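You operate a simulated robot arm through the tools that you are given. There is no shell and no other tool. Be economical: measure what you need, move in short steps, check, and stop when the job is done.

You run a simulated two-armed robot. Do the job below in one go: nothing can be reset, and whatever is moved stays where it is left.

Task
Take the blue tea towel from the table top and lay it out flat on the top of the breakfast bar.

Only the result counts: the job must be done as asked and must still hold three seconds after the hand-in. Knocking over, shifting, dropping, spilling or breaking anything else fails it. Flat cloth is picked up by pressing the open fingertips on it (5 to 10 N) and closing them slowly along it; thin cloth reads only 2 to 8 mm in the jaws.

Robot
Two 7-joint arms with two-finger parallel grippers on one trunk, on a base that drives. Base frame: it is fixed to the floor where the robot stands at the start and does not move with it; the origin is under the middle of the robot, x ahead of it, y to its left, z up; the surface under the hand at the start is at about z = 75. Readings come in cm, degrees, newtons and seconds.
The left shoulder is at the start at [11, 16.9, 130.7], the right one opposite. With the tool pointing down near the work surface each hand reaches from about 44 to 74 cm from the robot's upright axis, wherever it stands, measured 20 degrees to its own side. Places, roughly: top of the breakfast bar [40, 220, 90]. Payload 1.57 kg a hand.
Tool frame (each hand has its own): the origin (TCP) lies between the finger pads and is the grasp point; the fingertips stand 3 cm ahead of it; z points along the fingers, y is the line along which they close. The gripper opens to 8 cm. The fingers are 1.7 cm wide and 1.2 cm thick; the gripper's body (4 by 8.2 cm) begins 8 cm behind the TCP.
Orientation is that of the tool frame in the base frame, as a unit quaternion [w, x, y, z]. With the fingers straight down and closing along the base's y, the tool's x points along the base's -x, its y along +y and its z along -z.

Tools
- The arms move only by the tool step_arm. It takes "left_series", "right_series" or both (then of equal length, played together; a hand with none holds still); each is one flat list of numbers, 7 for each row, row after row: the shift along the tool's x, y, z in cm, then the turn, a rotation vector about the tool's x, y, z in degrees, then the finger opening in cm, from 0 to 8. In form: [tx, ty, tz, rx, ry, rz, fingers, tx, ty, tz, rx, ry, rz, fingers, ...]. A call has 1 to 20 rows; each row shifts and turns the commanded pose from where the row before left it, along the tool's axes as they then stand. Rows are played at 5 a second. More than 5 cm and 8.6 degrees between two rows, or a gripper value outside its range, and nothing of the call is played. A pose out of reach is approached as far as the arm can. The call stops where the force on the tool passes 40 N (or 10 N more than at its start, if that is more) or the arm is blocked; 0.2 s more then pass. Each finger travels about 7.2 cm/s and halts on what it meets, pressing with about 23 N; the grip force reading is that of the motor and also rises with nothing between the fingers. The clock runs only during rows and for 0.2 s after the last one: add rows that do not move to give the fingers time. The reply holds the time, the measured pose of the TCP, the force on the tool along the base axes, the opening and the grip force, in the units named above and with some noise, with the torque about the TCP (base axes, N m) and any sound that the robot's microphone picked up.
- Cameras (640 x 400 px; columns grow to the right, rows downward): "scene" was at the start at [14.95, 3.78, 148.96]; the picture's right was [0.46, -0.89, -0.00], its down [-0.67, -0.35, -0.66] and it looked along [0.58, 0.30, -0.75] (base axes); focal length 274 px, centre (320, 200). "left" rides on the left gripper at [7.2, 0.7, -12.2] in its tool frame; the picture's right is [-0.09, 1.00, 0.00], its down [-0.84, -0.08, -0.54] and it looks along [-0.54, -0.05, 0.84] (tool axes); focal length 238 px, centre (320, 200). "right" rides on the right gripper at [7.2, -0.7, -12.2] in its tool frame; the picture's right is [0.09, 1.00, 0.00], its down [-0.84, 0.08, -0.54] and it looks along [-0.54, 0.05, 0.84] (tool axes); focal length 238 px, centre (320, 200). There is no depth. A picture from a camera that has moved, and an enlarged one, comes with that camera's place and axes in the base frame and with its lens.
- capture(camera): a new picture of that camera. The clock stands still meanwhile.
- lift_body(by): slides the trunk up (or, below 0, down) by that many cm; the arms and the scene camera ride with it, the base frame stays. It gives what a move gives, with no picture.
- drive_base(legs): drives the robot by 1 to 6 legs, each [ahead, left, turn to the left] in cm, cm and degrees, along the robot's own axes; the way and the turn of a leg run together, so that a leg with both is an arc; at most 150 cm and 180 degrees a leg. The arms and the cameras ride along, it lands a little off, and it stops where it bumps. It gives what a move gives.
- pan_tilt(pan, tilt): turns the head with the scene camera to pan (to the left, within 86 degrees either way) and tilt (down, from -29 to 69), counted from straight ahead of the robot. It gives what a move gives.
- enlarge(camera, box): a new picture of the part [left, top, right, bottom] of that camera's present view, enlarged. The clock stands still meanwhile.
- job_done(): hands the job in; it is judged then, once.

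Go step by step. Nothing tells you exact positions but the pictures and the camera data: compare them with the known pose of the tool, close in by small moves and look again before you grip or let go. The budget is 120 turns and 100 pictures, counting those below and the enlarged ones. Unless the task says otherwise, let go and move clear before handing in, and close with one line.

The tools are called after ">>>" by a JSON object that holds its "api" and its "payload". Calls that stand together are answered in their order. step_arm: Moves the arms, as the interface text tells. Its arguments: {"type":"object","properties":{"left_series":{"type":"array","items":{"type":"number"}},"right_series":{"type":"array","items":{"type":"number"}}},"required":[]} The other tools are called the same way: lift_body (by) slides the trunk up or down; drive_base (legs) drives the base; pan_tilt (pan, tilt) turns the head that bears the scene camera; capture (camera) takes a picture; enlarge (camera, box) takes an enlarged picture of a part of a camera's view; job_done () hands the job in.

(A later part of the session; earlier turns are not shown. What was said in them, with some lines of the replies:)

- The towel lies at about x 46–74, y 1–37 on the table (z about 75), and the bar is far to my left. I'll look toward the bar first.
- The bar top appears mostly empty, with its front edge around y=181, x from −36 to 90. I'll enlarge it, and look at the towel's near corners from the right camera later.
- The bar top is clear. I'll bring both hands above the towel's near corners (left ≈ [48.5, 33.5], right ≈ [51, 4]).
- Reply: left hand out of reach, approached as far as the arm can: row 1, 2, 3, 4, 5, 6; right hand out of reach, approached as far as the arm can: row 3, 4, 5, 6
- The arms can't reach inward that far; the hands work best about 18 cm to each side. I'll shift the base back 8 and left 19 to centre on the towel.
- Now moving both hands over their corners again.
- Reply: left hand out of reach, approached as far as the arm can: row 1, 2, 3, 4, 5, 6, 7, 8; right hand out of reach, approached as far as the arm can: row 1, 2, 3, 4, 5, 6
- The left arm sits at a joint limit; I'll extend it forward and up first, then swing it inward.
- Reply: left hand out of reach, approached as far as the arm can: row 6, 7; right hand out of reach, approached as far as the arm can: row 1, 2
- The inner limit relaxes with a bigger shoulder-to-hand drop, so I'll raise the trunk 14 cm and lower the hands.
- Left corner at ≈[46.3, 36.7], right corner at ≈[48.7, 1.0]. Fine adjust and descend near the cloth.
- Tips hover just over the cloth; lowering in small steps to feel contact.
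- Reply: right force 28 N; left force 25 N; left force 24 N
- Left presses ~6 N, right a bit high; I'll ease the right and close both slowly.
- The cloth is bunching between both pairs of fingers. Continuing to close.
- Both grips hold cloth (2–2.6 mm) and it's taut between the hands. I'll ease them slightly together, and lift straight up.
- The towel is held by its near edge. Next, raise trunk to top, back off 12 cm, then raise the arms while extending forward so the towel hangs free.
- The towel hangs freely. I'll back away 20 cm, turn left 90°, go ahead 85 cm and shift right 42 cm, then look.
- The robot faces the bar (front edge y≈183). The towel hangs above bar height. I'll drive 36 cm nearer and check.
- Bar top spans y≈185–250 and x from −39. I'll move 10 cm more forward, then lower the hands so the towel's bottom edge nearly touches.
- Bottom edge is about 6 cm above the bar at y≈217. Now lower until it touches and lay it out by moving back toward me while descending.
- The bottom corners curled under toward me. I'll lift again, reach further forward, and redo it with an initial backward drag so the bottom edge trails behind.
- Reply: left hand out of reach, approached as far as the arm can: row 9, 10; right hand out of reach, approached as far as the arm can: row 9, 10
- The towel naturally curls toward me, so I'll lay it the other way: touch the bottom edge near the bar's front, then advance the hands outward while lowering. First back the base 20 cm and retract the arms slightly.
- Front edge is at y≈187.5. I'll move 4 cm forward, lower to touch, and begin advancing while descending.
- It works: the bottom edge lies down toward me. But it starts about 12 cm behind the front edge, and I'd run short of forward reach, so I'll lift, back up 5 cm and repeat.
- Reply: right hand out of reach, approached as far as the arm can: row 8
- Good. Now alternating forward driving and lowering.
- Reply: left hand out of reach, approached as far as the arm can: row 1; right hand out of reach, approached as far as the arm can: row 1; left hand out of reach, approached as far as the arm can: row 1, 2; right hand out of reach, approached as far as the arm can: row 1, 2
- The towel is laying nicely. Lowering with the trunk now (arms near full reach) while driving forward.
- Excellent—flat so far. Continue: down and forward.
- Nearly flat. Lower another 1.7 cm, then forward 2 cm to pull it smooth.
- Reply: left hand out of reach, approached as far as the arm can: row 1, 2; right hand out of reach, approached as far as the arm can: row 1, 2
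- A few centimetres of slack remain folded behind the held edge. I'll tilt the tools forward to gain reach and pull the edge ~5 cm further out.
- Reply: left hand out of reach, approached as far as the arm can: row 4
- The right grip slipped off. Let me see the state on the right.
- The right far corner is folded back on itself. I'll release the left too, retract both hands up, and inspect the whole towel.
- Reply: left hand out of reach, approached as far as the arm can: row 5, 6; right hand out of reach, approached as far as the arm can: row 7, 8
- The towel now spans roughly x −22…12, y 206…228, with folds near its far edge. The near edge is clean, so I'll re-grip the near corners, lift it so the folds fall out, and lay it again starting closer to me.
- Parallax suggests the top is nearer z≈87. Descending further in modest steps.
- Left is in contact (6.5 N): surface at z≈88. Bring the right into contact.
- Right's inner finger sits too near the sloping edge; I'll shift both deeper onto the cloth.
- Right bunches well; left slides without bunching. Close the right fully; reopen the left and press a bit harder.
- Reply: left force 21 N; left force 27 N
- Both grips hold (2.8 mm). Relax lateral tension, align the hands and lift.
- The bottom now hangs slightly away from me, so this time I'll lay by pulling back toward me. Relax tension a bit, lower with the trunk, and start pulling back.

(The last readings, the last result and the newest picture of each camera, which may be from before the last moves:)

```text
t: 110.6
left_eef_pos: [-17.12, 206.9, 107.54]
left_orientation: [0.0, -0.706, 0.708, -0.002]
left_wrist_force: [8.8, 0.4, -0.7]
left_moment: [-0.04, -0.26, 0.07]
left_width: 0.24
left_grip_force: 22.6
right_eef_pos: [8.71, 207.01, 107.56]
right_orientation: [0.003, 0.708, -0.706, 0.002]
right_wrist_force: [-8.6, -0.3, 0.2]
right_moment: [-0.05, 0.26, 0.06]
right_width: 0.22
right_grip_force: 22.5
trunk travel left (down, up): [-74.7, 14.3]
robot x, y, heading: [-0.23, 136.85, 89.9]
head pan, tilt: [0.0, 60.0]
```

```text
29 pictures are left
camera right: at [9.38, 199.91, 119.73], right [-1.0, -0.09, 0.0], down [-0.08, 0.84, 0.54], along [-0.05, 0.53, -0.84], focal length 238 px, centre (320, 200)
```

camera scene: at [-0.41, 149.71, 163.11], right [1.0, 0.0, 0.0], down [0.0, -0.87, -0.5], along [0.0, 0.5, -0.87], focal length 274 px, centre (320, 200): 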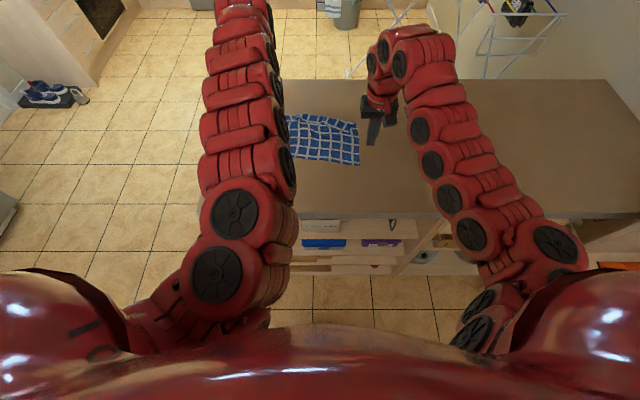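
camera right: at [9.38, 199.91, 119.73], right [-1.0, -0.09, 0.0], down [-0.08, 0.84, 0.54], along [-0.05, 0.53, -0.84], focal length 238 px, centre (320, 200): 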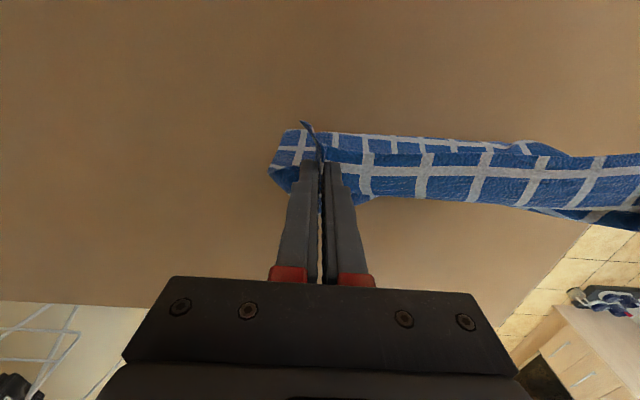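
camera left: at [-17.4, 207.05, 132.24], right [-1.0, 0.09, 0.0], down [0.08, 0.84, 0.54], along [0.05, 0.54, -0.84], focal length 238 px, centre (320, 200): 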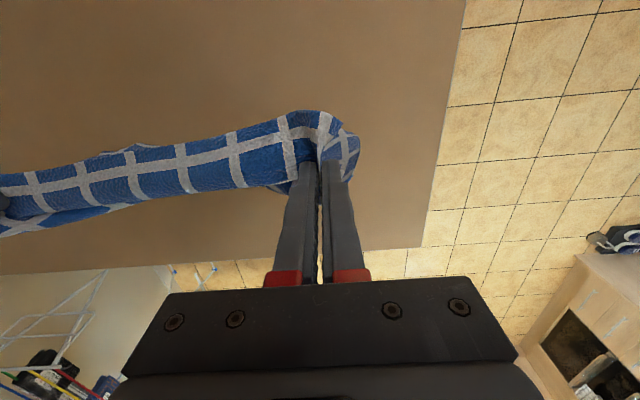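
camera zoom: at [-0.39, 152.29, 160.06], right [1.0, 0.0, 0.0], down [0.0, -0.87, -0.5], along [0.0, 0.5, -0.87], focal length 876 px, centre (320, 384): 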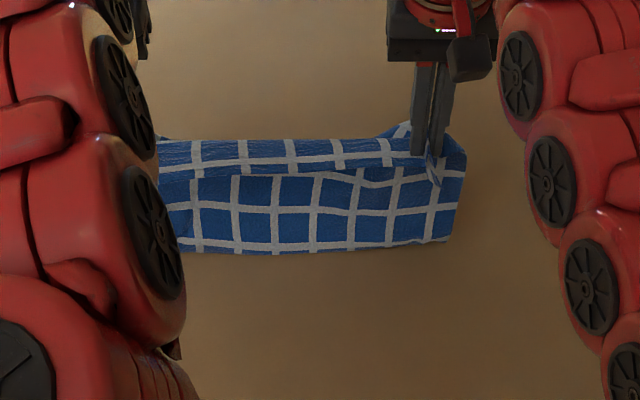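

The far edge trails correctly, but it would end too close to the front edge. I'll lift, go forward again to base y≈149.5, lower deeper before pulling back.

>>> {"api": "lift_body", "payload": {"by": 6}}

>>> {"api": "drive_base", "payload": {"legs": [[12.5, 0, 0]]}}

>>> {"api": "lift_body", "payload": {"by": -6.5}}

>>> {"api": "drive_base", "payload": {"legs": [[-2, 0, 0]]}}

>>> {"api": "lift_body", "payload": {"by": -2.5}}

>>> {"api": "capture", "payload": {"camera": "scene"}}

>>> {"api": "capture", "payload": {"camera": "right"}}

```text
t: 111.6
left_eef_pos: [-17.09, 206.9, 113.96]
left_orientation: [0.0, -0.706, 0.708, -0.001]
left_wrist_force: [7.1, 0.5, 0.3]
left_moment: [0.02, -0.25, 0.07]
left_width: 0.27
left_grip_force: 23.1
right_eef_pos: [8.66, 206.71, 113.8]
right_orientation: [0.001, 0.708, -0.706, 0.001]
right_wrist_force: [-7.7, -0.9, 0.0]
right_moment: [-0.03, 0.19, 0.06]
right_width: 0.24
right_grip_force: 23.1
trunk travel left (down, up): [-80.7, 8.3]
robot x, y, heading: [-0.2, 136.81, 90.0]
head pan, tilt: [0.0, 60.0]
```

```text
t: 112.9
left_eef_pos: [-17.11, 219.21, 114.12]
left_orientation: [0.001, -0.706, 0.708, 0.0]
left_wrist_force: [7.0, -0.3, 0.4]
left_moment: [0.02, -0.23, 0.05]
left_width: 0.24
left_grip_force: 23.2
right_eef_pos: [8.66, 219.0, 113.95]
right_orientation: [0.001, 0.708, -0.706, 0.0]
right_wrist_force: [-7.3, 0.1, -0.2]
right_moment: [-0.02, 0.28, 0.09]
right_width: 0.23
right_grip_force: 22.9
trunk travel left (down, up): [-80.7, 8.3]
robot x, y, heading: [-0.15, 149.35, 89.9]
head pan, tilt: [0.0, 60.0]
```

```text
t: 113.9
left_eef_pos: [-17.15, 219.16, 107.52]
left_orientation: [0.001, -0.706, 0.708, -0.001]
left_wrist_force: [7.8, 0.3, 0.5]
left_moment: [0.03, -0.21, 0.07]
left_width: 0.24
left_grip_force: 22.7
right_eef_pos: [8.66, 219.05, 107.36]
right_orientation: [0.001, 0.708, -0.706, -0.001]
right_wrist_force: [-7.1, -0.4, -0.1]
right_moment: [-0.01, 0.23, 0.07]
right_width: 0.24
right_grip_force: 22.8
trunk travel left (down, up): [-74.2, 14.8]
robot x, y, heading: [-0.04, 148.89, 89.9]
head pan, tilt: [0.0, 60.0]
```

```text
t: 114.7
left_eef_pos: [-17.27, 217.64, 107.23]
left_orientation: [-0.001, -0.706, 0.708, -0.002]
left_wrist_force: [6.8, 1.9, -0.5]
left_moment: [-0.04, -0.2, 0.06]
left_width: 0.25
left_grip_force: 23.0
right_eef_pos: [8.59, 217.45, 107.15]
right_orientation: [0.002, 0.708, -0.706, 0.001]
right_wrist_force: [-8.3, 0.2, -0.2]
right_moment: [-0.02, 0.21, 0.07]
right_width: 0.26
right_grip_force: 22.9
trunk travel left (down, up): [-74.2, 14.8]
robot x, y, heading: [-0.1, 147.42, 89.9]
head pan, tilt: [0.0, 60.0]
```

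```text
t: 115.4
left_eef_pos: [-17.22, 217.24, 105.03]
left_orientation: [0.001, -0.706, 0.709, 0.001]
left_wrist_force: [6.1, 1.1, 0.1]
left_moment: [0.05, -0.18, 0.06]
left_width: 0.27
left_grip_force: 23.0
right_eef_pos: [8.57, 216.99, 104.99]
right_orientation: [0.002, 0.708, -0.706, -0.001]
right_wrist_force: [-6.0, 0.1, -0.3]
right_moment: [-0.02, 0.17, 0.03]
right_width: 0.25
right_grip_force: 23.1
trunk travel left (down, up): [-71.7, 17.3]
robot x, y, heading: [-0.12, 147.58, 90.1]
head pan, tilt: [0.0, 60.0]
```

```text
28 pictures are left
camera scene: at [-0.4, 162.1, 157.15], right [1.0, 0.0, 0.0], down [0.0, -0.87, -0.5], along [0.0, 0.5, -0.87], focal length 274 px, centre (320, 200)
```

scene: 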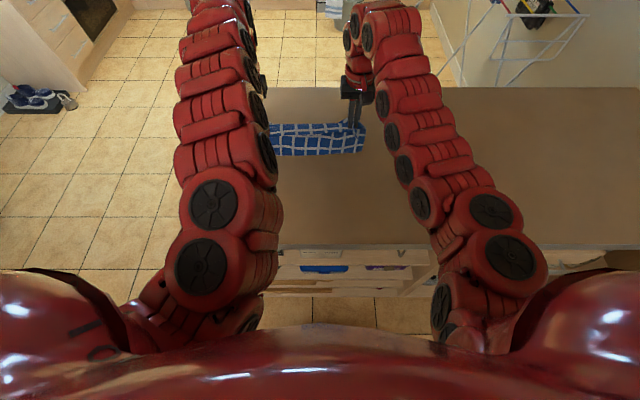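

```text
27 pictures are left
camera right: at [9.29, 209.92, 117.07], right [-1.0, -0.1, 0.0], down [-0.08, 0.84, 0.54], along [-0.05, 0.54, -0.84], focal length 238 px, centre (320, 200)
```

right: 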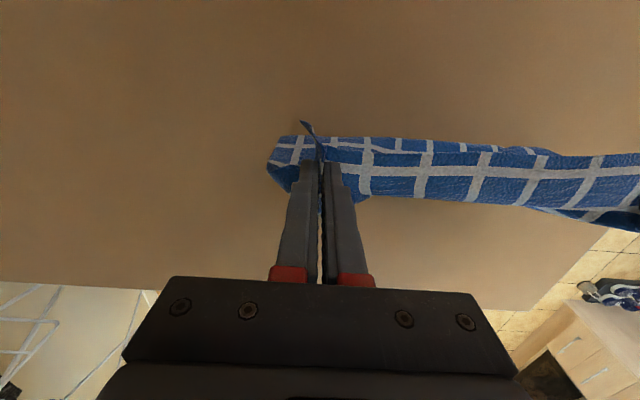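

Far edge touches at y≈219. Continue pulling back while lowering.

>>> {"api": "drive_base", "payload": {"legs": [[-3, 0, 0]]}}

>>> {"api": "lift_body", "payload": {"by": -3}}

>>> {"api": "drive_base", "payload": {"legs": [[-4, 0, 0]]}}

>>> {"api": "lift_body", "payload": {"by": -3}}

>>> {"api": "drive_base", "payload": {"legs": [[-4, 0, 0]]}}

>>> {"api": "capture", "payload": {"camera": "scene"}}

>>> {"api": "capture", "payload": {"camera": "right"}}

```text
t: 116.2
left_eef_pos: [-17.11, 214.69, 104.6]
left_orientation: [0.0, -0.706, 0.709, -0.003]
left_wrist_force: [7.3, 0.4, -0.9]
left_moment: [-0.02, -0.2, 0.08]
left_width: 0.23
left_grip_force: 22.6
right_eef_pos: [8.55, 214.63, 104.71]
right_orientation: [0.004, 0.709, -0.706, 0.002]
right_wrist_force: [-7.5, -1.0, -0.5]
right_moment: [-0.04, 0.23, 0.07]
right_width: 0.22
right_grip_force: 23.4
trunk travel left (down, up): [-71.7, 17.3]
robot x, y, heading: [-0.49, 144.28, 90.0]
head pan, tilt: [0.0, 60.0]
```

```text
t: 117.0
left_eef_pos: [-17.14, 214.29, 102.05]
left_orientation: [0.0, -0.706, 0.708, 0.0]
left_wrist_force: [6.6, -0.8, 0.5]
left_moment: [0.03, -0.21, 0.07]
left_width: 0.24
left_grip_force: 23.0
right_eef_pos: [8.51, 214.1, 102.0]
right_orientation: [0.002, 0.709, -0.705, 0.0]
right_wrist_force: [-6.2, -1.2, 0.1]
right_moment: [-0.02, 0.2, 0.04]
right_width: 0.23
right_grip_force: 22.7
trunk travel left (down, up): [-68.7, 20.3]
robot x, y, heading: [-0.44, 144.91, 90.1]
head pan, tilt: [0.0, 60.0]
```

```text
t: 117.9
left_eef_pos: [-17.23, 210.63, 101.74]
left_orientation: [0.0, -0.706, 0.708, -0.001]
left_wrist_force: [6.7, 0.5, -1.0]
left_moment: [0.0, -0.21, 0.07]
left_width: 0.27
left_grip_force: 22.7
right_eef_pos: [8.49, 210.51, 101.68]
right_orientation: [0.003, 0.708, -0.706, 0.001]
right_wrist_force: [-6.8, -0.8, -0.3]
right_moment: [-0.05, 0.23, 0.0]
right_width: 0.24
right_grip_force: 23.2
trunk travel left (down, up): [-68.7, 20.3]
robot x, y, heading: [-0.67, 140.42, 90.0]
head pan, tilt: [0.0, 60.0]
```

```text
t: 118.6
left_eef_pos: [-17.08, 210.38, 99.01]
left_orientation: [0.002, -0.706, 0.708, 0.0]
left_wrist_force: [4.9, -0.3, 0.7]
left_moment: [0.05, -0.19, 0.01]
left_width: 0.26
left_grip_force: 23.4
right_eef_pos: [8.53, 210.12, 99.06]
right_orientation: [0.001, 0.709, -0.705, 0.0]
right_wrist_force: [-5.8, -0.2, 0.3]
right_moment: [-0.03, 0.16, 0.07]
right_width: 0.24
right_grip_force: 23.1
trunk travel left (down, up): [-65.7, 23.3]
robot x, y, heading: [-0.65, 140.58, 90.4]
head pan, tilt: [0.0, 60.0]
```

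```text
t: 119.5
left_eef_pos: [-17.13, 206.83, 98.95]
left_orientation: [0.0, -0.706, 0.708, -0.001]
left_wrist_force: [6.1, 0.0, 0.0]
left_moment: [0.0, -0.2, 0.02]
left_width: 0.27
left_grip_force: 23.0
right_eef_pos: [8.51, 206.55, 98.85]
right_orientation: [0.002, 0.708, -0.706, 0.001]
right_wrist_force: [-6.4, -0.3, -0.2]
right_moment: [-0.03, 0.2, 0.07]
right_width: 0.25
right_grip_force: 22.8
trunk travel left (down, up): [-65.7, 23.3]
robot x, y, heading: [-0.32, 136.7, 90.1]
head pan, tilt: [0.0, 60.0]
```

```text
26 pictures are left
camera scene: at [-0.42, 151.79, 151.11], right [1.0, 0.0, 0.0], down [0.0, -0.87, -0.5], along [0.0, 0.5, -0.87], focal length 274 px, centre (320, 200)
```

scene: 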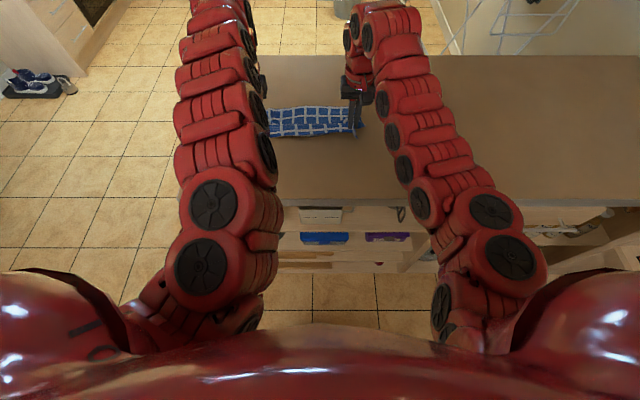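

```text
25 pictures are left
camera right: at [9.26, 199.51, 110.88], right [-1.0, -0.1, 0.0], down [-0.08, 0.84, 0.54], along [-0.05, 0.54, -0.84], focal length 238 px, centre (320, 200)
```

right: 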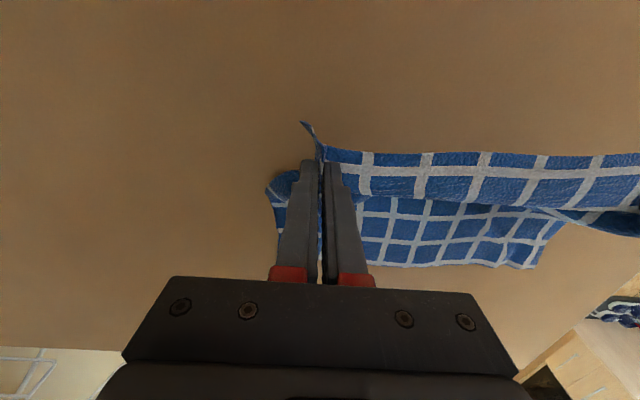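

Excellent: the far part is laid out smoothly to y≈223. Continue.

>>> {"api": "lift_body", "payload": {"by": -2.5}}

>>> {"api": "drive_base", "payload": {"legs": [[-4, 0, 0]]}}

>>> {"api": "step_arm", "payload": {"left_series": [0, 0, 1, 0, 0, 0, 0, 0, 0, 1, 0, 0, 0, 0], "right_series": [0, 0, 1, 0, 0, 0, 0, 0, 0, 1, 0, 0, 0, 0]}}

>>> {"api": "drive_base", "payload": {"legs": [[-3, 0, 0]]}}

>>> {"api": "capture", "payload": {"camera": "scene"}}

>>> {"api": "capture", "payload": {"camera": "right"}}

```text
t: 120.2
left_eef_pos: [-17.2, 206.54, 96.53]
left_orientation: [0.002, -0.706, 0.708, 0.0]
left_wrist_force: [5.6, -0.2, 0.7]
left_moment: [0.0, -0.16, 0.03]
left_width: 0.26
left_grip_force: 22.7
right_eef_pos: [8.51, 206.51, 96.43]
right_orientation: [0.001, 0.709, -0.705, 0.0]
right_wrist_force: [-5.7, -0.1, 0.0]
right_moment: [-0.02, 0.16, 0.02]
right_width: 0.27
right_grip_force: 23.5
trunk travel left (down, up): [-63.2, 25.8]
robot x, y, heading: [-0.42, 136.85, 90.0]
head pan, tilt: [0.0, 60.0]
```

```text
t: 121.1
left_eef_pos: [-17.17, 202.67, 96.34]
left_orientation: [0.001, -0.706, 0.708, 0.0]
left_wrist_force: [5.8, 0.5, 0.1]
left_moment: [0.02, -0.15, 0.03]
left_width: 0.29
left_grip_force: 22.9
right_eef_pos: [8.58, 202.41, 96.27]
right_orientation: [0.002, 0.709, -0.706, 0.001]
right_wrist_force: [-5.5, -0.7, -0.6]
right_moment: [0.01, 0.19, 0.06]
right_width: 0.25
right_grip_force: 23.8
trunk travel left (down, up): [-63.2, 25.8]
robot x, y, heading: [-0.63, 132.28, 90.3]
head pan, tilt: [0.0, 60.0]
```

```text
t: 121.7
left_eef_pos: [-17.02, 202.55, 94.52]
left_orientation: [0.001, -0.706, 0.708, -0.001]
left_wrist_force: [5.0, 0.2, -0.1]
left_moment: [0.03, -0.11, 0.03]
left_width: 0.25
left_grip_force: 23.8
right_eef_pos: [8.36, 202.53, 94.38]
right_orientation: [0.002, 0.709, -0.705, 0.001]
right_wrist_force: [-4.5, 0.2, -0.4]
right_moment: [-0.03, 0.1, 0.07]
right_width: 0.26
right_grip_force: 23.1
trunk travel left (down, up): [-63.2, 25.8]
robot x, y, heading: [-0.11, 132.72, 90.0]
head pan, tilt: [0.0, 60.0]
```

```text
t: 122.5
left_eef_pos: [-17.08, 199.83, 94.44]
left_orientation: [0.0, -0.706, 0.708, -0.001]
left_wrist_force: [4.7, 0.9, -0.8]
left_moment: [0.04, -0.14, 0.02]
left_width: 0.24
left_grip_force: 22.8
right_eef_pos: [8.51, 199.66, 94.22]
right_orientation: [0.001, 0.709, -0.705, 0.001]
right_wrist_force: [-4.3, -0.5, -0.1]
right_moment: [-0.06, 0.1, 0.03]
right_width: 0.23
right_grip_force: 23.0
trunk travel left (down, up): [-63.2, 25.8]
robot x, y, heading: [-0.34, 129.98, 90.1]
head pan, tilt: [0.0, 60.0]
```

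```text
24 pictures are left
camera scene: at [-0.41, 144.92, 148.6], right [1.0, 0.0, 0.0], down [0.0, -0.87, -0.5], along [0.0, 0.5, -0.87], focal length 274 px, centre (320, 200)
```

scene: 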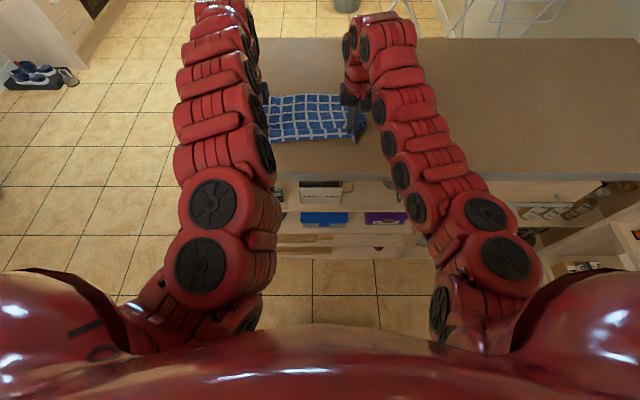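

```text
23 pictures are left
camera right: at [9.23, 192.63, 106.36], right [-1.0, -0.1, 0.0], down [-0.08, 0.84, 0.54], along [-0.05, 0.54, -0.84], focal length 238 px, centre (320, 200)
```

right: 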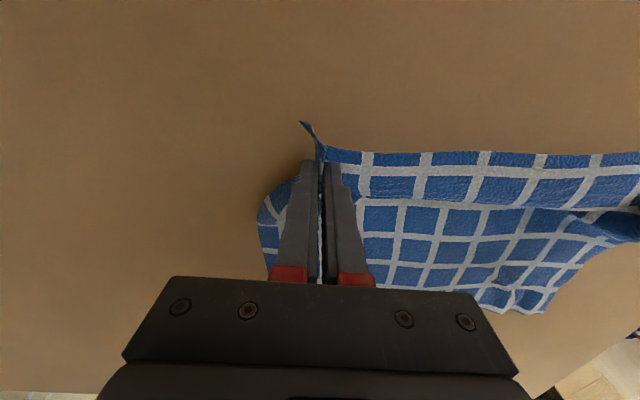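

>>> {"api": "step_arm", "payload": {"left_series": [0, 0, 0.8, 0, 0, 0, 0, 0, 0, 0.7, 0, 0, 0, 0], "right_series": [0, 0, 0.8, 0, 0, 0, 0, 0, 0, 0.7, 0, 0, 0, 0]}}

>>> {"api": "drive_base", "payload": {"legs": [[-3, 0, 0]]}}

>>> {"api": "step_arm", "payload": {"left_series": [0, 0, 0.6, 0, 0, 0, 0, 0, 0, 0.5, 0, 0, 0, 0], "right_series": [0, 0, 0.6, 0, 0, 0, 0, 0, 0, 0.5, 0, 0, 0, 0]}}

>>> {"api": "drive_base", "payload": {"legs": [[-2, 0, 0]]}}

>>> {"api": "enlarge", "payload": {"camera": "scene", "box": [220, 40, 420, 165]}}

>>> {"api": "capture", "payload": {"camera": "right"}}

>>> {"api": "capture", "payload": {"camera": "left"}}

```text
t: 123.1
left_eef_pos: [-16.98, 199.63, 93.15]
left_orientation: [0.002, -0.705, 0.709, 0.0]
left_wrist_force: [3.5, -0.1, -0.3]
left_moment: [0.04, -0.1, 0.01]
left_width: 0.25
left_grip_force: 22.8
right_eef_pos: [8.42, 199.57, 92.84]
right_orientation: [0.002, 0.709, -0.706, 0.0]
right_wrist_force: [-2.9, 0.6, -0.2]
right_moment: [0.01, 0.08, 0.03]
right_width: 0.23
right_grip_force: 22.7
trunk travel left (down, up): [-63.2, 25.8]
robot x, y, heading: [-0.75, 129.63, 90.0]
head pan, tilt: [0.0, 60.0]
```

```text
t: 123.9
left_eef_pos: [-17.07, 197.06, 92.95]
left_orientation: [0.0, -0.706, 0.708, -0.001]
left_wrist_force: [3.7, 0.3, -0.2]
left_moment: [0.03, -0.09, 0.03]
left_width: 0.28
left_grip_force: 23.3
right_eef_pos: [8.45, 196.88, 92.73]
right_orientation: [0.002, 0.709, -0.705, 0.001]
right_wrist_force: [-3.8, -0.5, 0.8]
right_moment: [-0.02, 0.13, 0.02]
right_width: 0.24
right_grip_force: 22.8
trunk travel left (down, up): [-63.2, 25.8]
robot x, y, heading: [-0.2, 126.42, 90.0]
head pan, tilt: [0.0, 60.0]
```

```text
t: 124.5
left_eef_pos: [-17.01, 196.64, 91.91]
left_orientation: [0.001, -0.706, 0.708, -0.002]
left_wrist_force: [2.5, 0.9, 0.2]
left_moment: [0.03, -0.1, 0.03]
left_width: 0.25
left_grip_force: 23.0
right_eef_pos: [8.56, 196.55, 91.78]
right_orientation: [0.001, 0.709, -0.705, -0.001]
right_wrist_force: [-3.4, -0.9, -0.8]
right_moment: [0.02, 0.11, 0.06]
right_width: 0.25
right_grip_force: 23.2
trunk travel left (down, up): [-63.2, 25.8]
robot x, y, heading: [-0.64, 126.74, 90.0]
head pan, tilt: [0.0, 60.0]
```

```text
t: 125.3
left_eef_pos: [-17.02, 195.06, 91.78]
left_orientation: [0.0, -0.706, 0.709, -0.001]
left_wrist_force: [3.4, 0.2, 0.3]
left_moment: [0.02, -0.11, 0.05]
left_width: 0.24
left_grip_force: 23.4
right_eef_pos: [8.51, 194.8, 91.63]
right_orientation: [0.002, 0.709, -0.705, 0.002]
right_wrist_force: [-4.8, 0.3, -0.6]
right_moment: [-0.03, 0.1, 0.06]
right_width: 0.26
right_grip_force: 23.4
trunk travel left (down, up): [-63.2, 25.8]
robot x, y, heading: [-0.67, 124.95, 90.2]
head pan, tilt: [0.0, 60.0]
```

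```text
3.20 times, centred on (320, 102) of scene
camera zoom: at [-0.41, 140.07, 148.6], right [1.0, 0.0, 0.0], down [0.0, -0.87, -0.5], along [0.0, 0.5, -0.87], focal length 876 px, centre (320, 512)
```

zoom: 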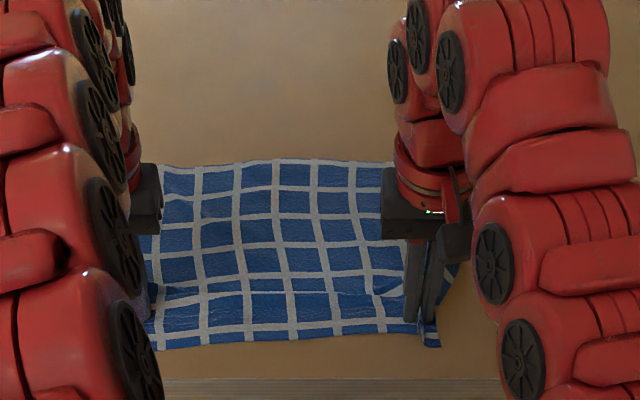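

```text
21 pictures are left
camera right: at [9.17, 187.76, 103.64], right [-1.0, -0.1, 0.0], down [-0.08, 0.84, 0.54], along [-0.05, 0.54, -0.84], focal length 238 px, centre (320, 200)
```

right: 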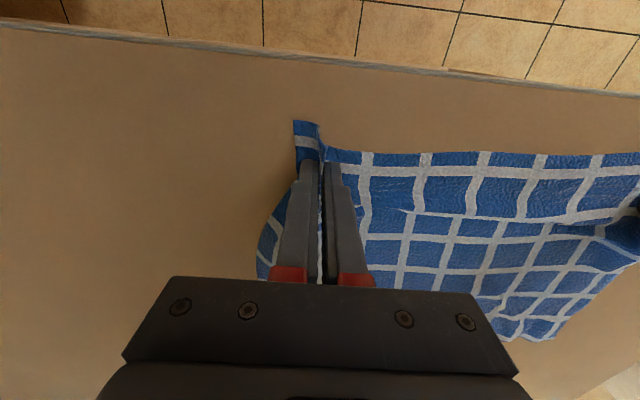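

```text
20 pictures are left
camera left: at [-17.75, 187.86, 104.01], right [-1.0, 0.1, 0.0], down [0.08, 0.84, 0.54], along [0.05, 0.54, -0.84], focal length 238 px, centre (320, 200)
```

left: 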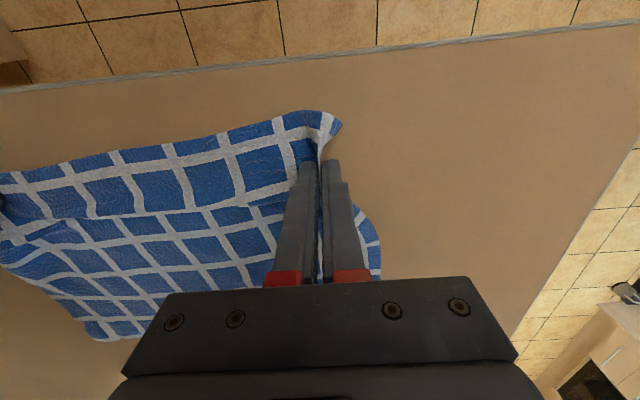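

Laid out nearly flat, near edge at y≈192. A last 1 cm pull and touch-down, then open the fingers slowly to spread the pinch folds.

>>> {"api": "step_arm", "payload": {"left_series": [0.5, 0, 0.2, 0, 0, 0, 0, 0.5, 0, 0.25, 0, 0, 0, 0, 0, 0, 0, 0, 0, 0, 0], "right_series": [0.5, 0, 0.2, 0, 0, 0, 0, 0.5, 0, 0.2, 0, 0, 0, 0, 0, 0, 0, 0, 0, 0, 0]}}

>>> {"api": "step_arm", "payload": {"left_series": [0, 0, 0.1, 0, 0, 0, 0, 0, 0, 0, 0, 0, 0, 0], "right_series": [0, 0, 0.08, 0, 0, 0, 0, 0, 0, 0, 0, 0, 0, 0]}}

```text
t: 126.1
left_eef_pos: [-17.09, 193.9, 91.41]
left_orientation: [0.001, -0.706, 0.708, -0.001]
left_wrist_force: [3.8, 0.4, 0.3]
left_moment: [0.0, -0.09, 0.03]
left_width: 0.27
left_grip_force: 23.1
right_eef_pos: [8.4, 193.72, 91.28]
right_orientation: [0.001, 0.709, -0.705, 0.0]
right_wrist_force: [-4.1, -0.5, -0.5]
right_moment: [0.0, 0.12, 0.0]
right_width: 0.24
right_grip_force: 23.2
trunk travel left (down, up): [-63.2, 25.8]
robot x, y, heading: [-0.49, 124.97, 89.9]
head pan, tilt: [0.0, 60.0]
```

```text
t: 126.7
left_eef_pos: [-17.01, 193.98, 91.43]
left_orientation: [0.001, -0.706, 0.708, 0.0]
left_wrist_force: [3.3, -0.1, 0.1]
left_moment: [0.01, -0.1, 0.02]
left_width: 0.26
left_grip_force: 23.1
right_eef_pos: [8.47, 193.69, 91.28]
right_orientation: [0.003, 0.709, -0.705, 0.0]
right_wrist_force: [-3.0, -0.5, 0.4]
right_moment: [-0.01, 0.07, 0.01]
right_width: 0.23
right_grip_force: 23.1
trunk travel left (down, up): [-63.2, 25.8]
robot x, y, heading: [-0.34, 124.96, 90.1]
head pan, tilt: [0.0, 60.0]
```

>>> {"api": "step_arm", "payload": {"left_series": [0, 0, 0.15, 0, 0, 0, 0, 0, 0, 0, 0, 0, 0, 0], "right_series": [0, 0, 0.08, 0, 0, 0, 0, 0, 0, 0, 0, 0, 0, 0]}}

>>> {"api": "step_arm", "payload": {"left_series": [0, 0, 0.05, 0, 0, 0, 0, 0, 0, 0, 0, 0, 0, 0], "right_series": [0, 0, 0.05, 0, 0, 0, 0, 0, 0, 0, 0, 0, 0, 0]}}

```text
t: 127.3
left_eef_pos: [-16.94, 193.83, 91.22]
left_orientation: [0.001, -0.706, 0.708, 0.0]
left_wrist_force: [3.4, 0.7, -0.1]
left_moment: [-0.03, -0.12, 0.04]
left_width: 0.27
left_grip_force: 23.3
right_eef_pos: [8.3, 193.77, 91.18]
right_orientation: [0.002, 0.709, -0.705, 0.0]
right_wrist_force: [-2.5, -0.3, 1.5]
right_moment: [0.01, 0.09, 0.02]
right_width: 0.23
right_grip_force: 23.3
trunk travel left (down, up): [-63.2, 25.8]
robot x, y, heading: [-0.29, 125.09, 90.0]
head pan, tilt: [0.0, 60.0]
```

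```text
t: 127.9
left_eef_pos: [-17.04, 193.86, 91.17]
left_orientation: [0.001, -0.705, 0.709, -0.001]
left_wrist_force: [3.7, -0.2, 0.5]
left_moment: [0.0, -0.08, 0.04]
left_width: 0.24
left_grip_force: 23.0
right_eef_pos: [8.43, 193.6, 91.2]
right_orientation: [0.002, 0.709, -0.705, -0.001]
right_wrist_force: [-2.4, 0.0, 4.9]
right_moment: [0.0, 0.04, 0.02]
right_width: 0.25
right_grip_force: 23.6
trunk travel left (down, up): [-63.2, 25.8]
robot x, y, heading: [-0.63, 124.87, 90.0]
head pan, tilt: [0.0, 60.0]
```

Touching. Now open slowly with light pressure to spread the folds.

>>> {"api": "step_arm", "payload": {"left_series": [0, 0, 0.05, 0, 0, 0, 0, 0, 0, 0, 0, 0, 0, 0.6, 0, 0, 0, 0, 0, 0, 1.2, 0, 0, 0, 0, 0, 0, 1.8, 0, 0, 0, 0, 0, 0, 2.4, 0, 0, 0, 0, 0, 0, 3, 0, 0, 0, 0, 0, 0, 3.6, 0, 0, 0, 0, 0, 0, 4.2, 0, 0, 0, 0, 0, 0, 4.8, 0, 0, 0, 0, 0, 0, 5.4, 0, 0, 0, 0, 0, 0, 6], "right_series": [0, 0, 0, 0, 0, 0, 0, 0, 0, 0, 0, 0, 0, 0.6, 0, 0, 0, 0, 0, 0, 1.2, 0, 0, 0, 0, 0, 0, 1.8, 0, 0, 0, 0, 0, 0, 2.4, 0, 0, 0, 0, 0, 0, 3, 0, 0, 0, 0, 0, 0, 3.6, 0, 0, 0, 0, 0, 0, 4.2, 0, 0, 0, 0, 0, 0, 4.8, 0, 0, 0, 0, 0, 0, 5.4, 0, 0, 0, 0, 0, 0, 6]}}

>>> {"api": "capture", "payload": {"camera": "left"}}

>>> {"api": "capture", "payload": {"camera": "right"}}

```text
t: 130.3
left_eef_pos: [-17.12, 193.82, 91.1]
left_orientation: [0.001, -0.706, 0.708, -0.001]
left_wrist_force: [-0.8, 0.3, 0.3]
left_moment: [0.03, -0.02, 0.01]
left_width: 5.97
left_grip_force: 0.1
right_eef_pos: [8.43, 193.67, 91.16]
right_orientation: [0.001, 0.709, -0.705, 0.0]
right_wrist_force: [-0.8, 0.2, 6.5]
right_moment: [0.03, -0.14, 0.05]
right_width: 5.82
right_grip_force: 0.0
trunk travel left (down, up): [-63.2, 25.8]
robot x, y, heading: [-0.59, 125.0, 90.0]
head pan, tilt: [0.0, 60.0]
```

```text
19 pictures are left
camera left: at [-17.8, 186.65, 103.34], right [-1.0, 0.1, 0.0], down [0.08, 0.84, 0.54], along [0.05, 0.54, -0.84], focal length 238 px, centre (320, 200)
```

left: 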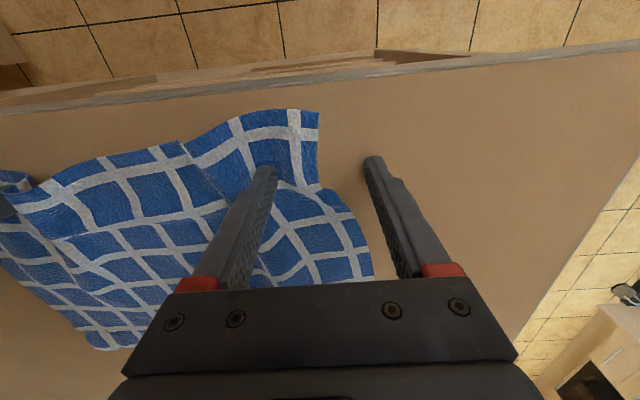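

```text
18 pictures are left
camera right: at [9.13, 186.53, 103.25], right [-1.0, -0.1, 0.0], down [-0.08, 0.84, 0.54], along [-0.05, 0.54, -0.84], focal length 238 px, centre (320, 200)
```

right: 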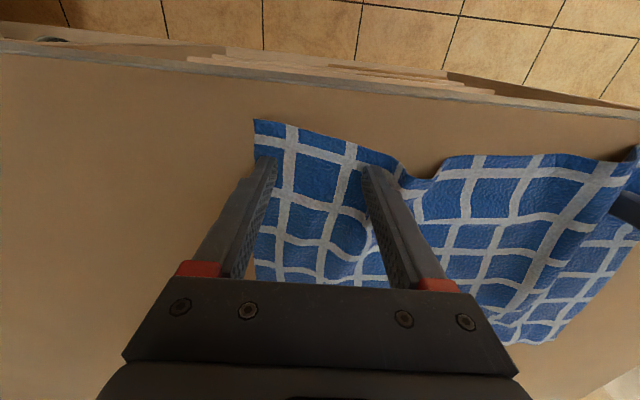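

Released. There's a ridge inside each hand, so I'll smooth: drag the right corner outward while pressed; reposition the left onto the cloth for the same.

>>> {"api": "step_arm", "payload": {"left_series": [0, 0, -1, 0, 0, 0, 6, 0, -2, 0, 0, 0, 0, 5, -0.5, -1.5, 0, 0, 0, 0, 5, 0, 0, 0.6, 0, 0, 0, 5, 0, 0, 0.3, 0, 0, 0, 5, 0, 0, 0, 0, 0, 0, 5], "right_series": [0, -0.4, 0.02, 0, 0, 0, 5.8, 0, -0.4, 0, 0, 0, 0, 5.8, 0, -0.4, 0, 0, 0, 0, 5.8, 0, -0.4, 0, 0, 0, 0, 5.8, 0, -0.4, 0, 0, 0, 0, 5.8, 0, 0, 0, 0, 0, 0, 5.8]}}

>>> {"api": "step_arm", "payload": {"left_series": [0, 0, 0.12, 0, 0, 0, 5, 0, 0, 0, 0, 0, 0, 5]}}

>>> {"api": "capture", "payload": {"camera": "right"}}

```text
t: 131.7
left_eef_pos: [-13.53, 194.52, 91.16]
left_orientation: [0.001, -0.706, 0.708, 0.0]
left_wrist_force: [0.2, -0.2, 2.9]
left_moment: [0.01, 0.04, 0.02]
left_width: 5.0
left_grip_force: 0.1
right_eef_pos: [10.44, 193.71, 91.13]
right_orientation: [0.002, 0.709, -0.705, 0.0]
right_wrist_force: [-0.9, -0.1, 7.0]
right_moment: [-0.02, -0.14, 0.0]
right_width: 5.73
right_grip_force: 0.0
trunk travel left (down, up): [-63.2, 25.8]
robot x, y, heading: [0.03, 124.61, 89.8]
head pan, tilt: [0.0, 60.0]
```

```text
t: 132.3
left_eef_pos: [-13.58, 194.44, 91.36]
left_orientation: [0.001, -0.706, 0.708, 0.0]
left_wrist_force: [0.5, 0.6, 8.7]
left_moment: [0.04, 0.24, -0.01]
left_width: 5.05
left_grip_force: 0.0
right_eef_pos: [10.32, 193.6, 91.06]
right_orientation: [0.001, 0.709, -0.705, 0.0]
right_wrist_force: [-0.4, 1.0, 4.1]
right_moment: [0.06, -0.06, 0.03]
right_width: 5.76
right_grip_force: 0.2
trunk travel left (down, up): [-63.2, 25.8]
robot x, y, heading: [-0.14, 124.86, 89.9]
head pan, tilt: [0.0, 60.0]
```

```text
17 pictures are left
camera right: at [11.15, 186.51, 103.26], right [-1.0, -0.1, 0.0], down [-0.08, 0.84, 0.54], along [-0.05, 0.54, -0.84], focal length 238 px, centre (320, 200)
```

right: 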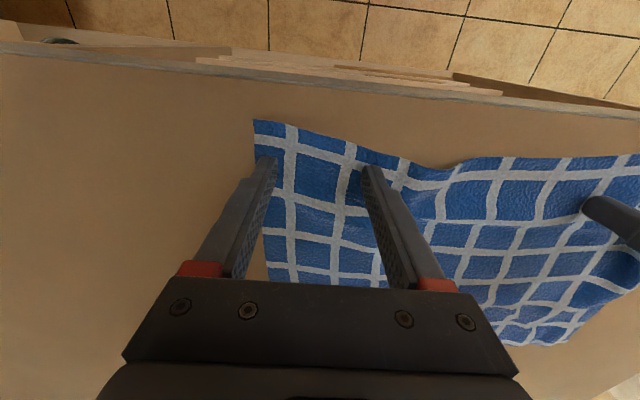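

Dragging flattens it well. Now the left: pull outward 3.5 cm while the right holds.

>>> {"api": "step_arm", "payload": {"left_series": [0, 0.5, 0, 0, 0, 0, 5, 0, 0.5, 0, 0, 0, 0, 5, 0, 0.5, 0, 0, 0, 0, 5, 0, 0.5, 0, 0, 0, 0, 5, 0, 0.5, 0, 0, 0, 0, 5, 0, 0.5, 0, 0, 0, 0, 5, 0, 0.5, 0, 0, 0, 0, 5], "right_series": [0, -0.15, 0.02, 0, 0, 0, 5.8, 0, -0.15, 0, 0, 0, 0, 5.8, 0, -0.15, 0, 0, 0, 0, 5.8, 0, -0.15, 0, 0, 0, 0, 5.8, 0, -0.15, 0, 0, 0, 0, 5.8, 0, -0.15, 0, 0, 0, 0, 5.8, 0, 0, 0, 0, 0, 0, 5.8]}}

>>> {"api": "capture", "payload": {"camera": "left"}}

>>> {"api": "capture", "payload": {"camera": "right"}}

```text
t: 133.9
left_eef_pos: [-16.97, 194.39, 91.23]
left_orientation: [0.001, -0.706, 0.708, -0.001]
left_wrist_force: [1.8, 0.2, 1.6]
left_moment: [0.0, 0.02, 0.01]
left_width: 4.92
left_grip_force: 0.0
right_eef_pos: [11.33, 193.65, 91.22]
right_orientation: [0.001, 0.709, -0.705, 0.0]
right_wrist_force: [-3.9, 0.5, 13.8]
right_moment: [0.02, -0.2, 0.04]
right_width: 5.62
right_grip_force: 0.1
trunk travel left (down, up): [-63.2, 25.8]
robot x, y, heading: [0.1, 124.66, 90.2]
head pan, tilt: [0.0, 60.0]
```

```text
16 pictures are left
camera left: at [-17.76, 187.15, 103.37], right [-1.0, 0.1, 0.0], down [0.08, 0.84, 0.54], along [0.05, 0.54, -0.84], focal length 238 px, centre (320, 200)
```

left: 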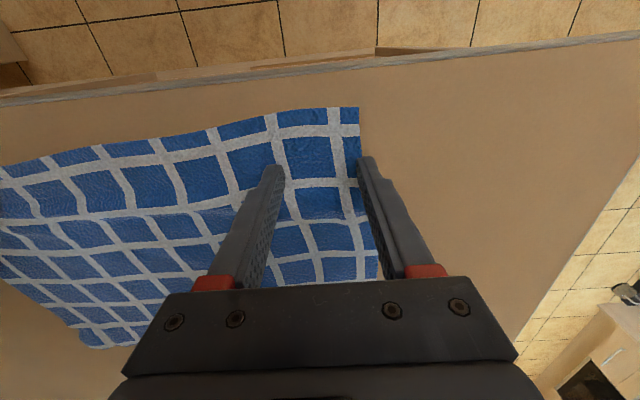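

```text
15 pictures are left
camera right: at [12.03, 186.51, 103.23], right [-1.0, -0.1, 0.0], down [-0.08, 0.84, 0.54], along [-0.05, 0.54, -0.84], focal length 238 px, centre (320, 200)
```

right: 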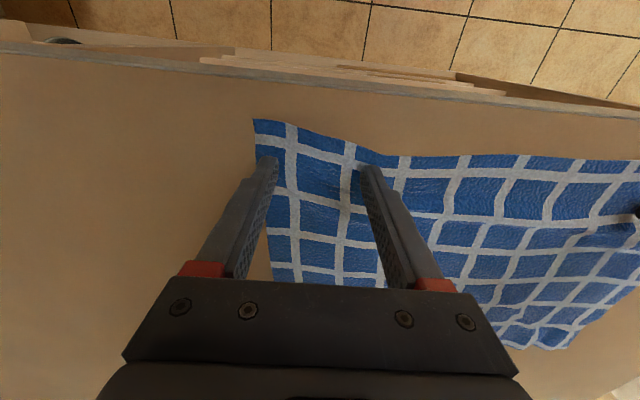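

The near edge is spread smooth now. Lift the hands straight up and inspect.

>>> {"api": "step_arm", "payload": {"left_series": [0, 0, -0.5, 0, 0, 0, 5, 0, 0, -1.5, 0, 0, 0, 5, 0, 0, -2, 0, 0, 0, 5, 0, 0, -2, 0, 0, 0, 5], "right_series": [0, 0, -0.5, 0, 0, 0, 5.8, 0, 0, -1.5, 0, 0, 0, 5.8, 0, 0, -2, 0, 0, 0, 5.8, 0, 0, -2, 0, 0, 0, 5.8]}}

>>> {"api": "lift_body", "payload": {"by": 20}}

>>> {"api": "capture", "payload": {"camera": "left"}}

>>> {"api": "capture", "payload": {"camera": "right"}}

```text
t: 134.9
left_eef_pos: [-17.08, 194.31, 97.14]
left_orientation: [0.0, -0.706, 0.708, -0.002]
left_wrist_force: [0.4, 0.4, 0.4]
left_moment: [0.01, -0.03, 0.01]
left_width: 5.0
left_grip_force: 0.0
right_eef_pos: [11.38, 193.51, 97.18]
right_orientation: [0.002, 0.709, -0.705, 0.0]
right_wrist_force: [1.2, 0.2, 1.0]
right_moment: [-0.01, -0.01, 0.02]
right_width: 5.77
right_grip_force: 0.0
trunk travel left (down, up): [-63.2, 25.8]
robot x, y, heading: [-0.26, 125.04, 90.2]
head pan, tilt: [0.0, 60.0]
```

```text
t: 137.1
left_eef_pos: [-17.08, 194.55, 117.09]
left_orientation: [0.001, -0.705, 0.709, -0.001]
left_wrist_force: [-0.1, -0.5, -0.2]
left_moment: [0.02, 0.02, 0.02]
left_width: 5.01
left_grip_force: 0.0
right_eef_pos: [11.26, 193.68, 117.12]
right_orientation: [0.003, 0.709, -0.705, 0.001]
right_wrist_force: [0.0, 0.4, -0.1]
right_moment: [0.0, 0.01, -0.01]
right_width: 5.78
right_grip_force: 0.1
trunk travel left (down, up): [-83.2, 5.8]
robot x, y, heading: [-0.18, 125.32, 90.1]
head pan, tilt: [0.0, 60.0]
```

```text
14 pictures are left
camera left: at [-17.84, 187.35, 129.34], right [-1.0, 0.1, 0.0], down [0.08, 0.84, 0.54], along [0.05, 0.54, -0.84], focal length 238 px, centre (320, 200)
```

left: 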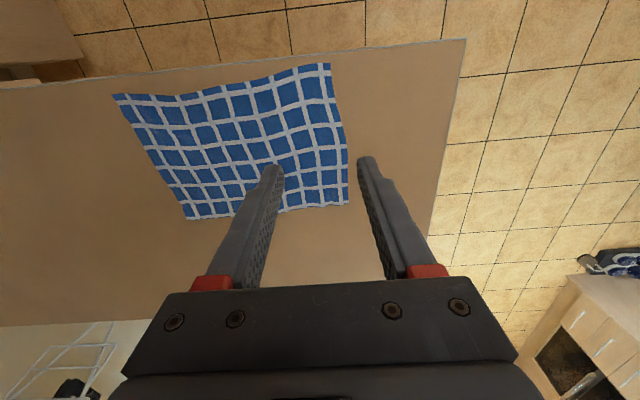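

```text
13 pictures are left
camera right: at [12.09, 186.56, 129.24], right [-1.0, -0.1, 0.0], down [-0.08, 0.84, 0.54], along [-0.05, 0.54, -0.84], focal length 238 px, centre (320, 200)
```

right: 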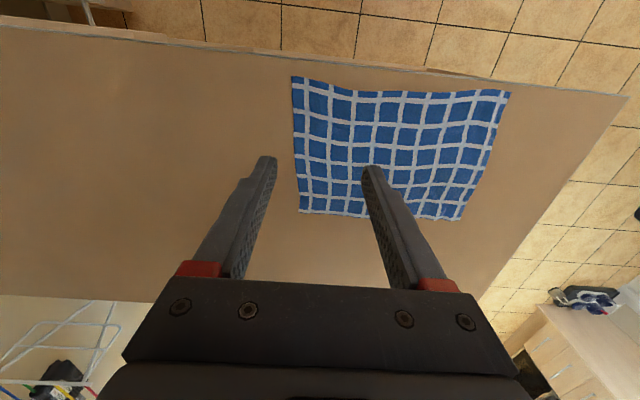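

The towel now lies as a full rectangle (~36 × 26 cm) well within the bar. A close look for folds.

>>> {"api": "drive_base", "payload": {"legs": [[-15, 0, 0]]}}

>>> {"api": "enlarge", "payload": {"camera": "scene", "box": [220, 40, 420, 165]}}

>>> {"api": "enlarge", "payload": {"camera": "right", "box": [260, 100, 540, 275]}}

```text
t: 138.5
left_eef_pos: [-17.02, 180.02, 117.05]
left_orientation: [0.001, -0.706, 0.708, -0.001]
left_wrist_force: [0.0, -0.2, 0.3]
left_moment: [0.03, 0.02, 0.04]
left_width: 4.99
left_grip_force: 0.0
right_eef_pos: [11.47, 179.02, 117.03]
right_orientation: [0.004, 0.709, -0.706, 0.002]
right_wrist_force: [0.8, 0.1, 0.1]
right_moment: [0.0, 0.02, 0.01]
right_width: 5.8
right_grip_force: 0.1
trunk travel left (down, up): [-83.2, 5.8]
robot x, y, heading: [-0.38, 110.32, 90.0]
head pan, tilt: [0.0, 60.0]
```

```text
3.20 times, centred on (320, 102) of scene
camera zoom: at [-0.4, 125.33, 168.6], right [1.0, 0.0, 0.0], down [0.0, -0.87, -0.5], along [0.0, 0.5, -0.87], focal length 876 px, centre (320, 512)
```

zoom: 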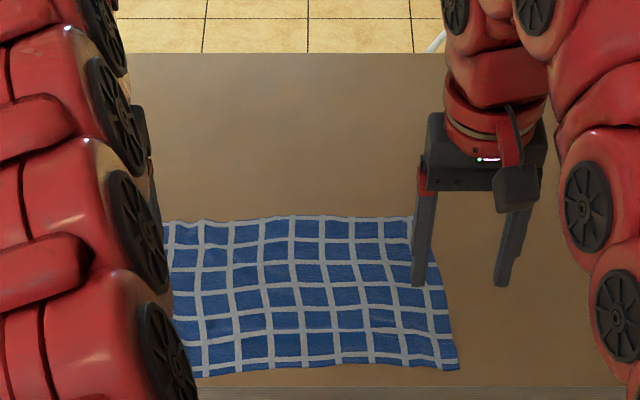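

```text
2.29 times, centred on (400, 188) of right
camera zoom: at [12.12, 171.96, 129.13], right [-1.0, -0.1, 0.0], down [-0.08, 0.84, 0.54], along [-0.05, 0.54, -0.84], focal length 545 px, centre (137, 229)
```

zoom: 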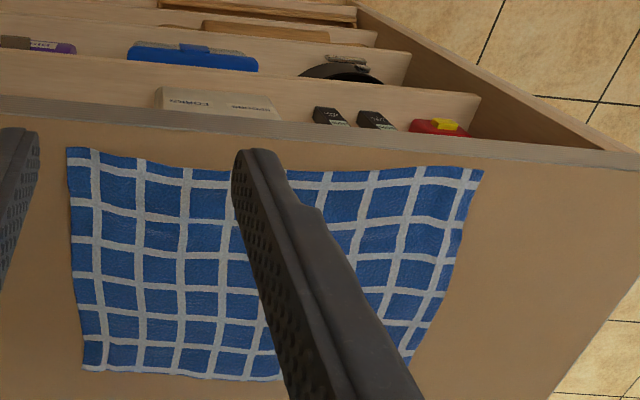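

The towel lies flat and unfolded on the bar top, clear of all edges, and both hands are well away from it. I'm handing in now.

>>> {"api": "job_done", "payload": {}}

```text
The job is handed in.
```

The blue tea towel is spread flat on top of the breakfast bar. I released it, moved both hands clear and handed the job in; I saw nothing else on the table or bar get moved.
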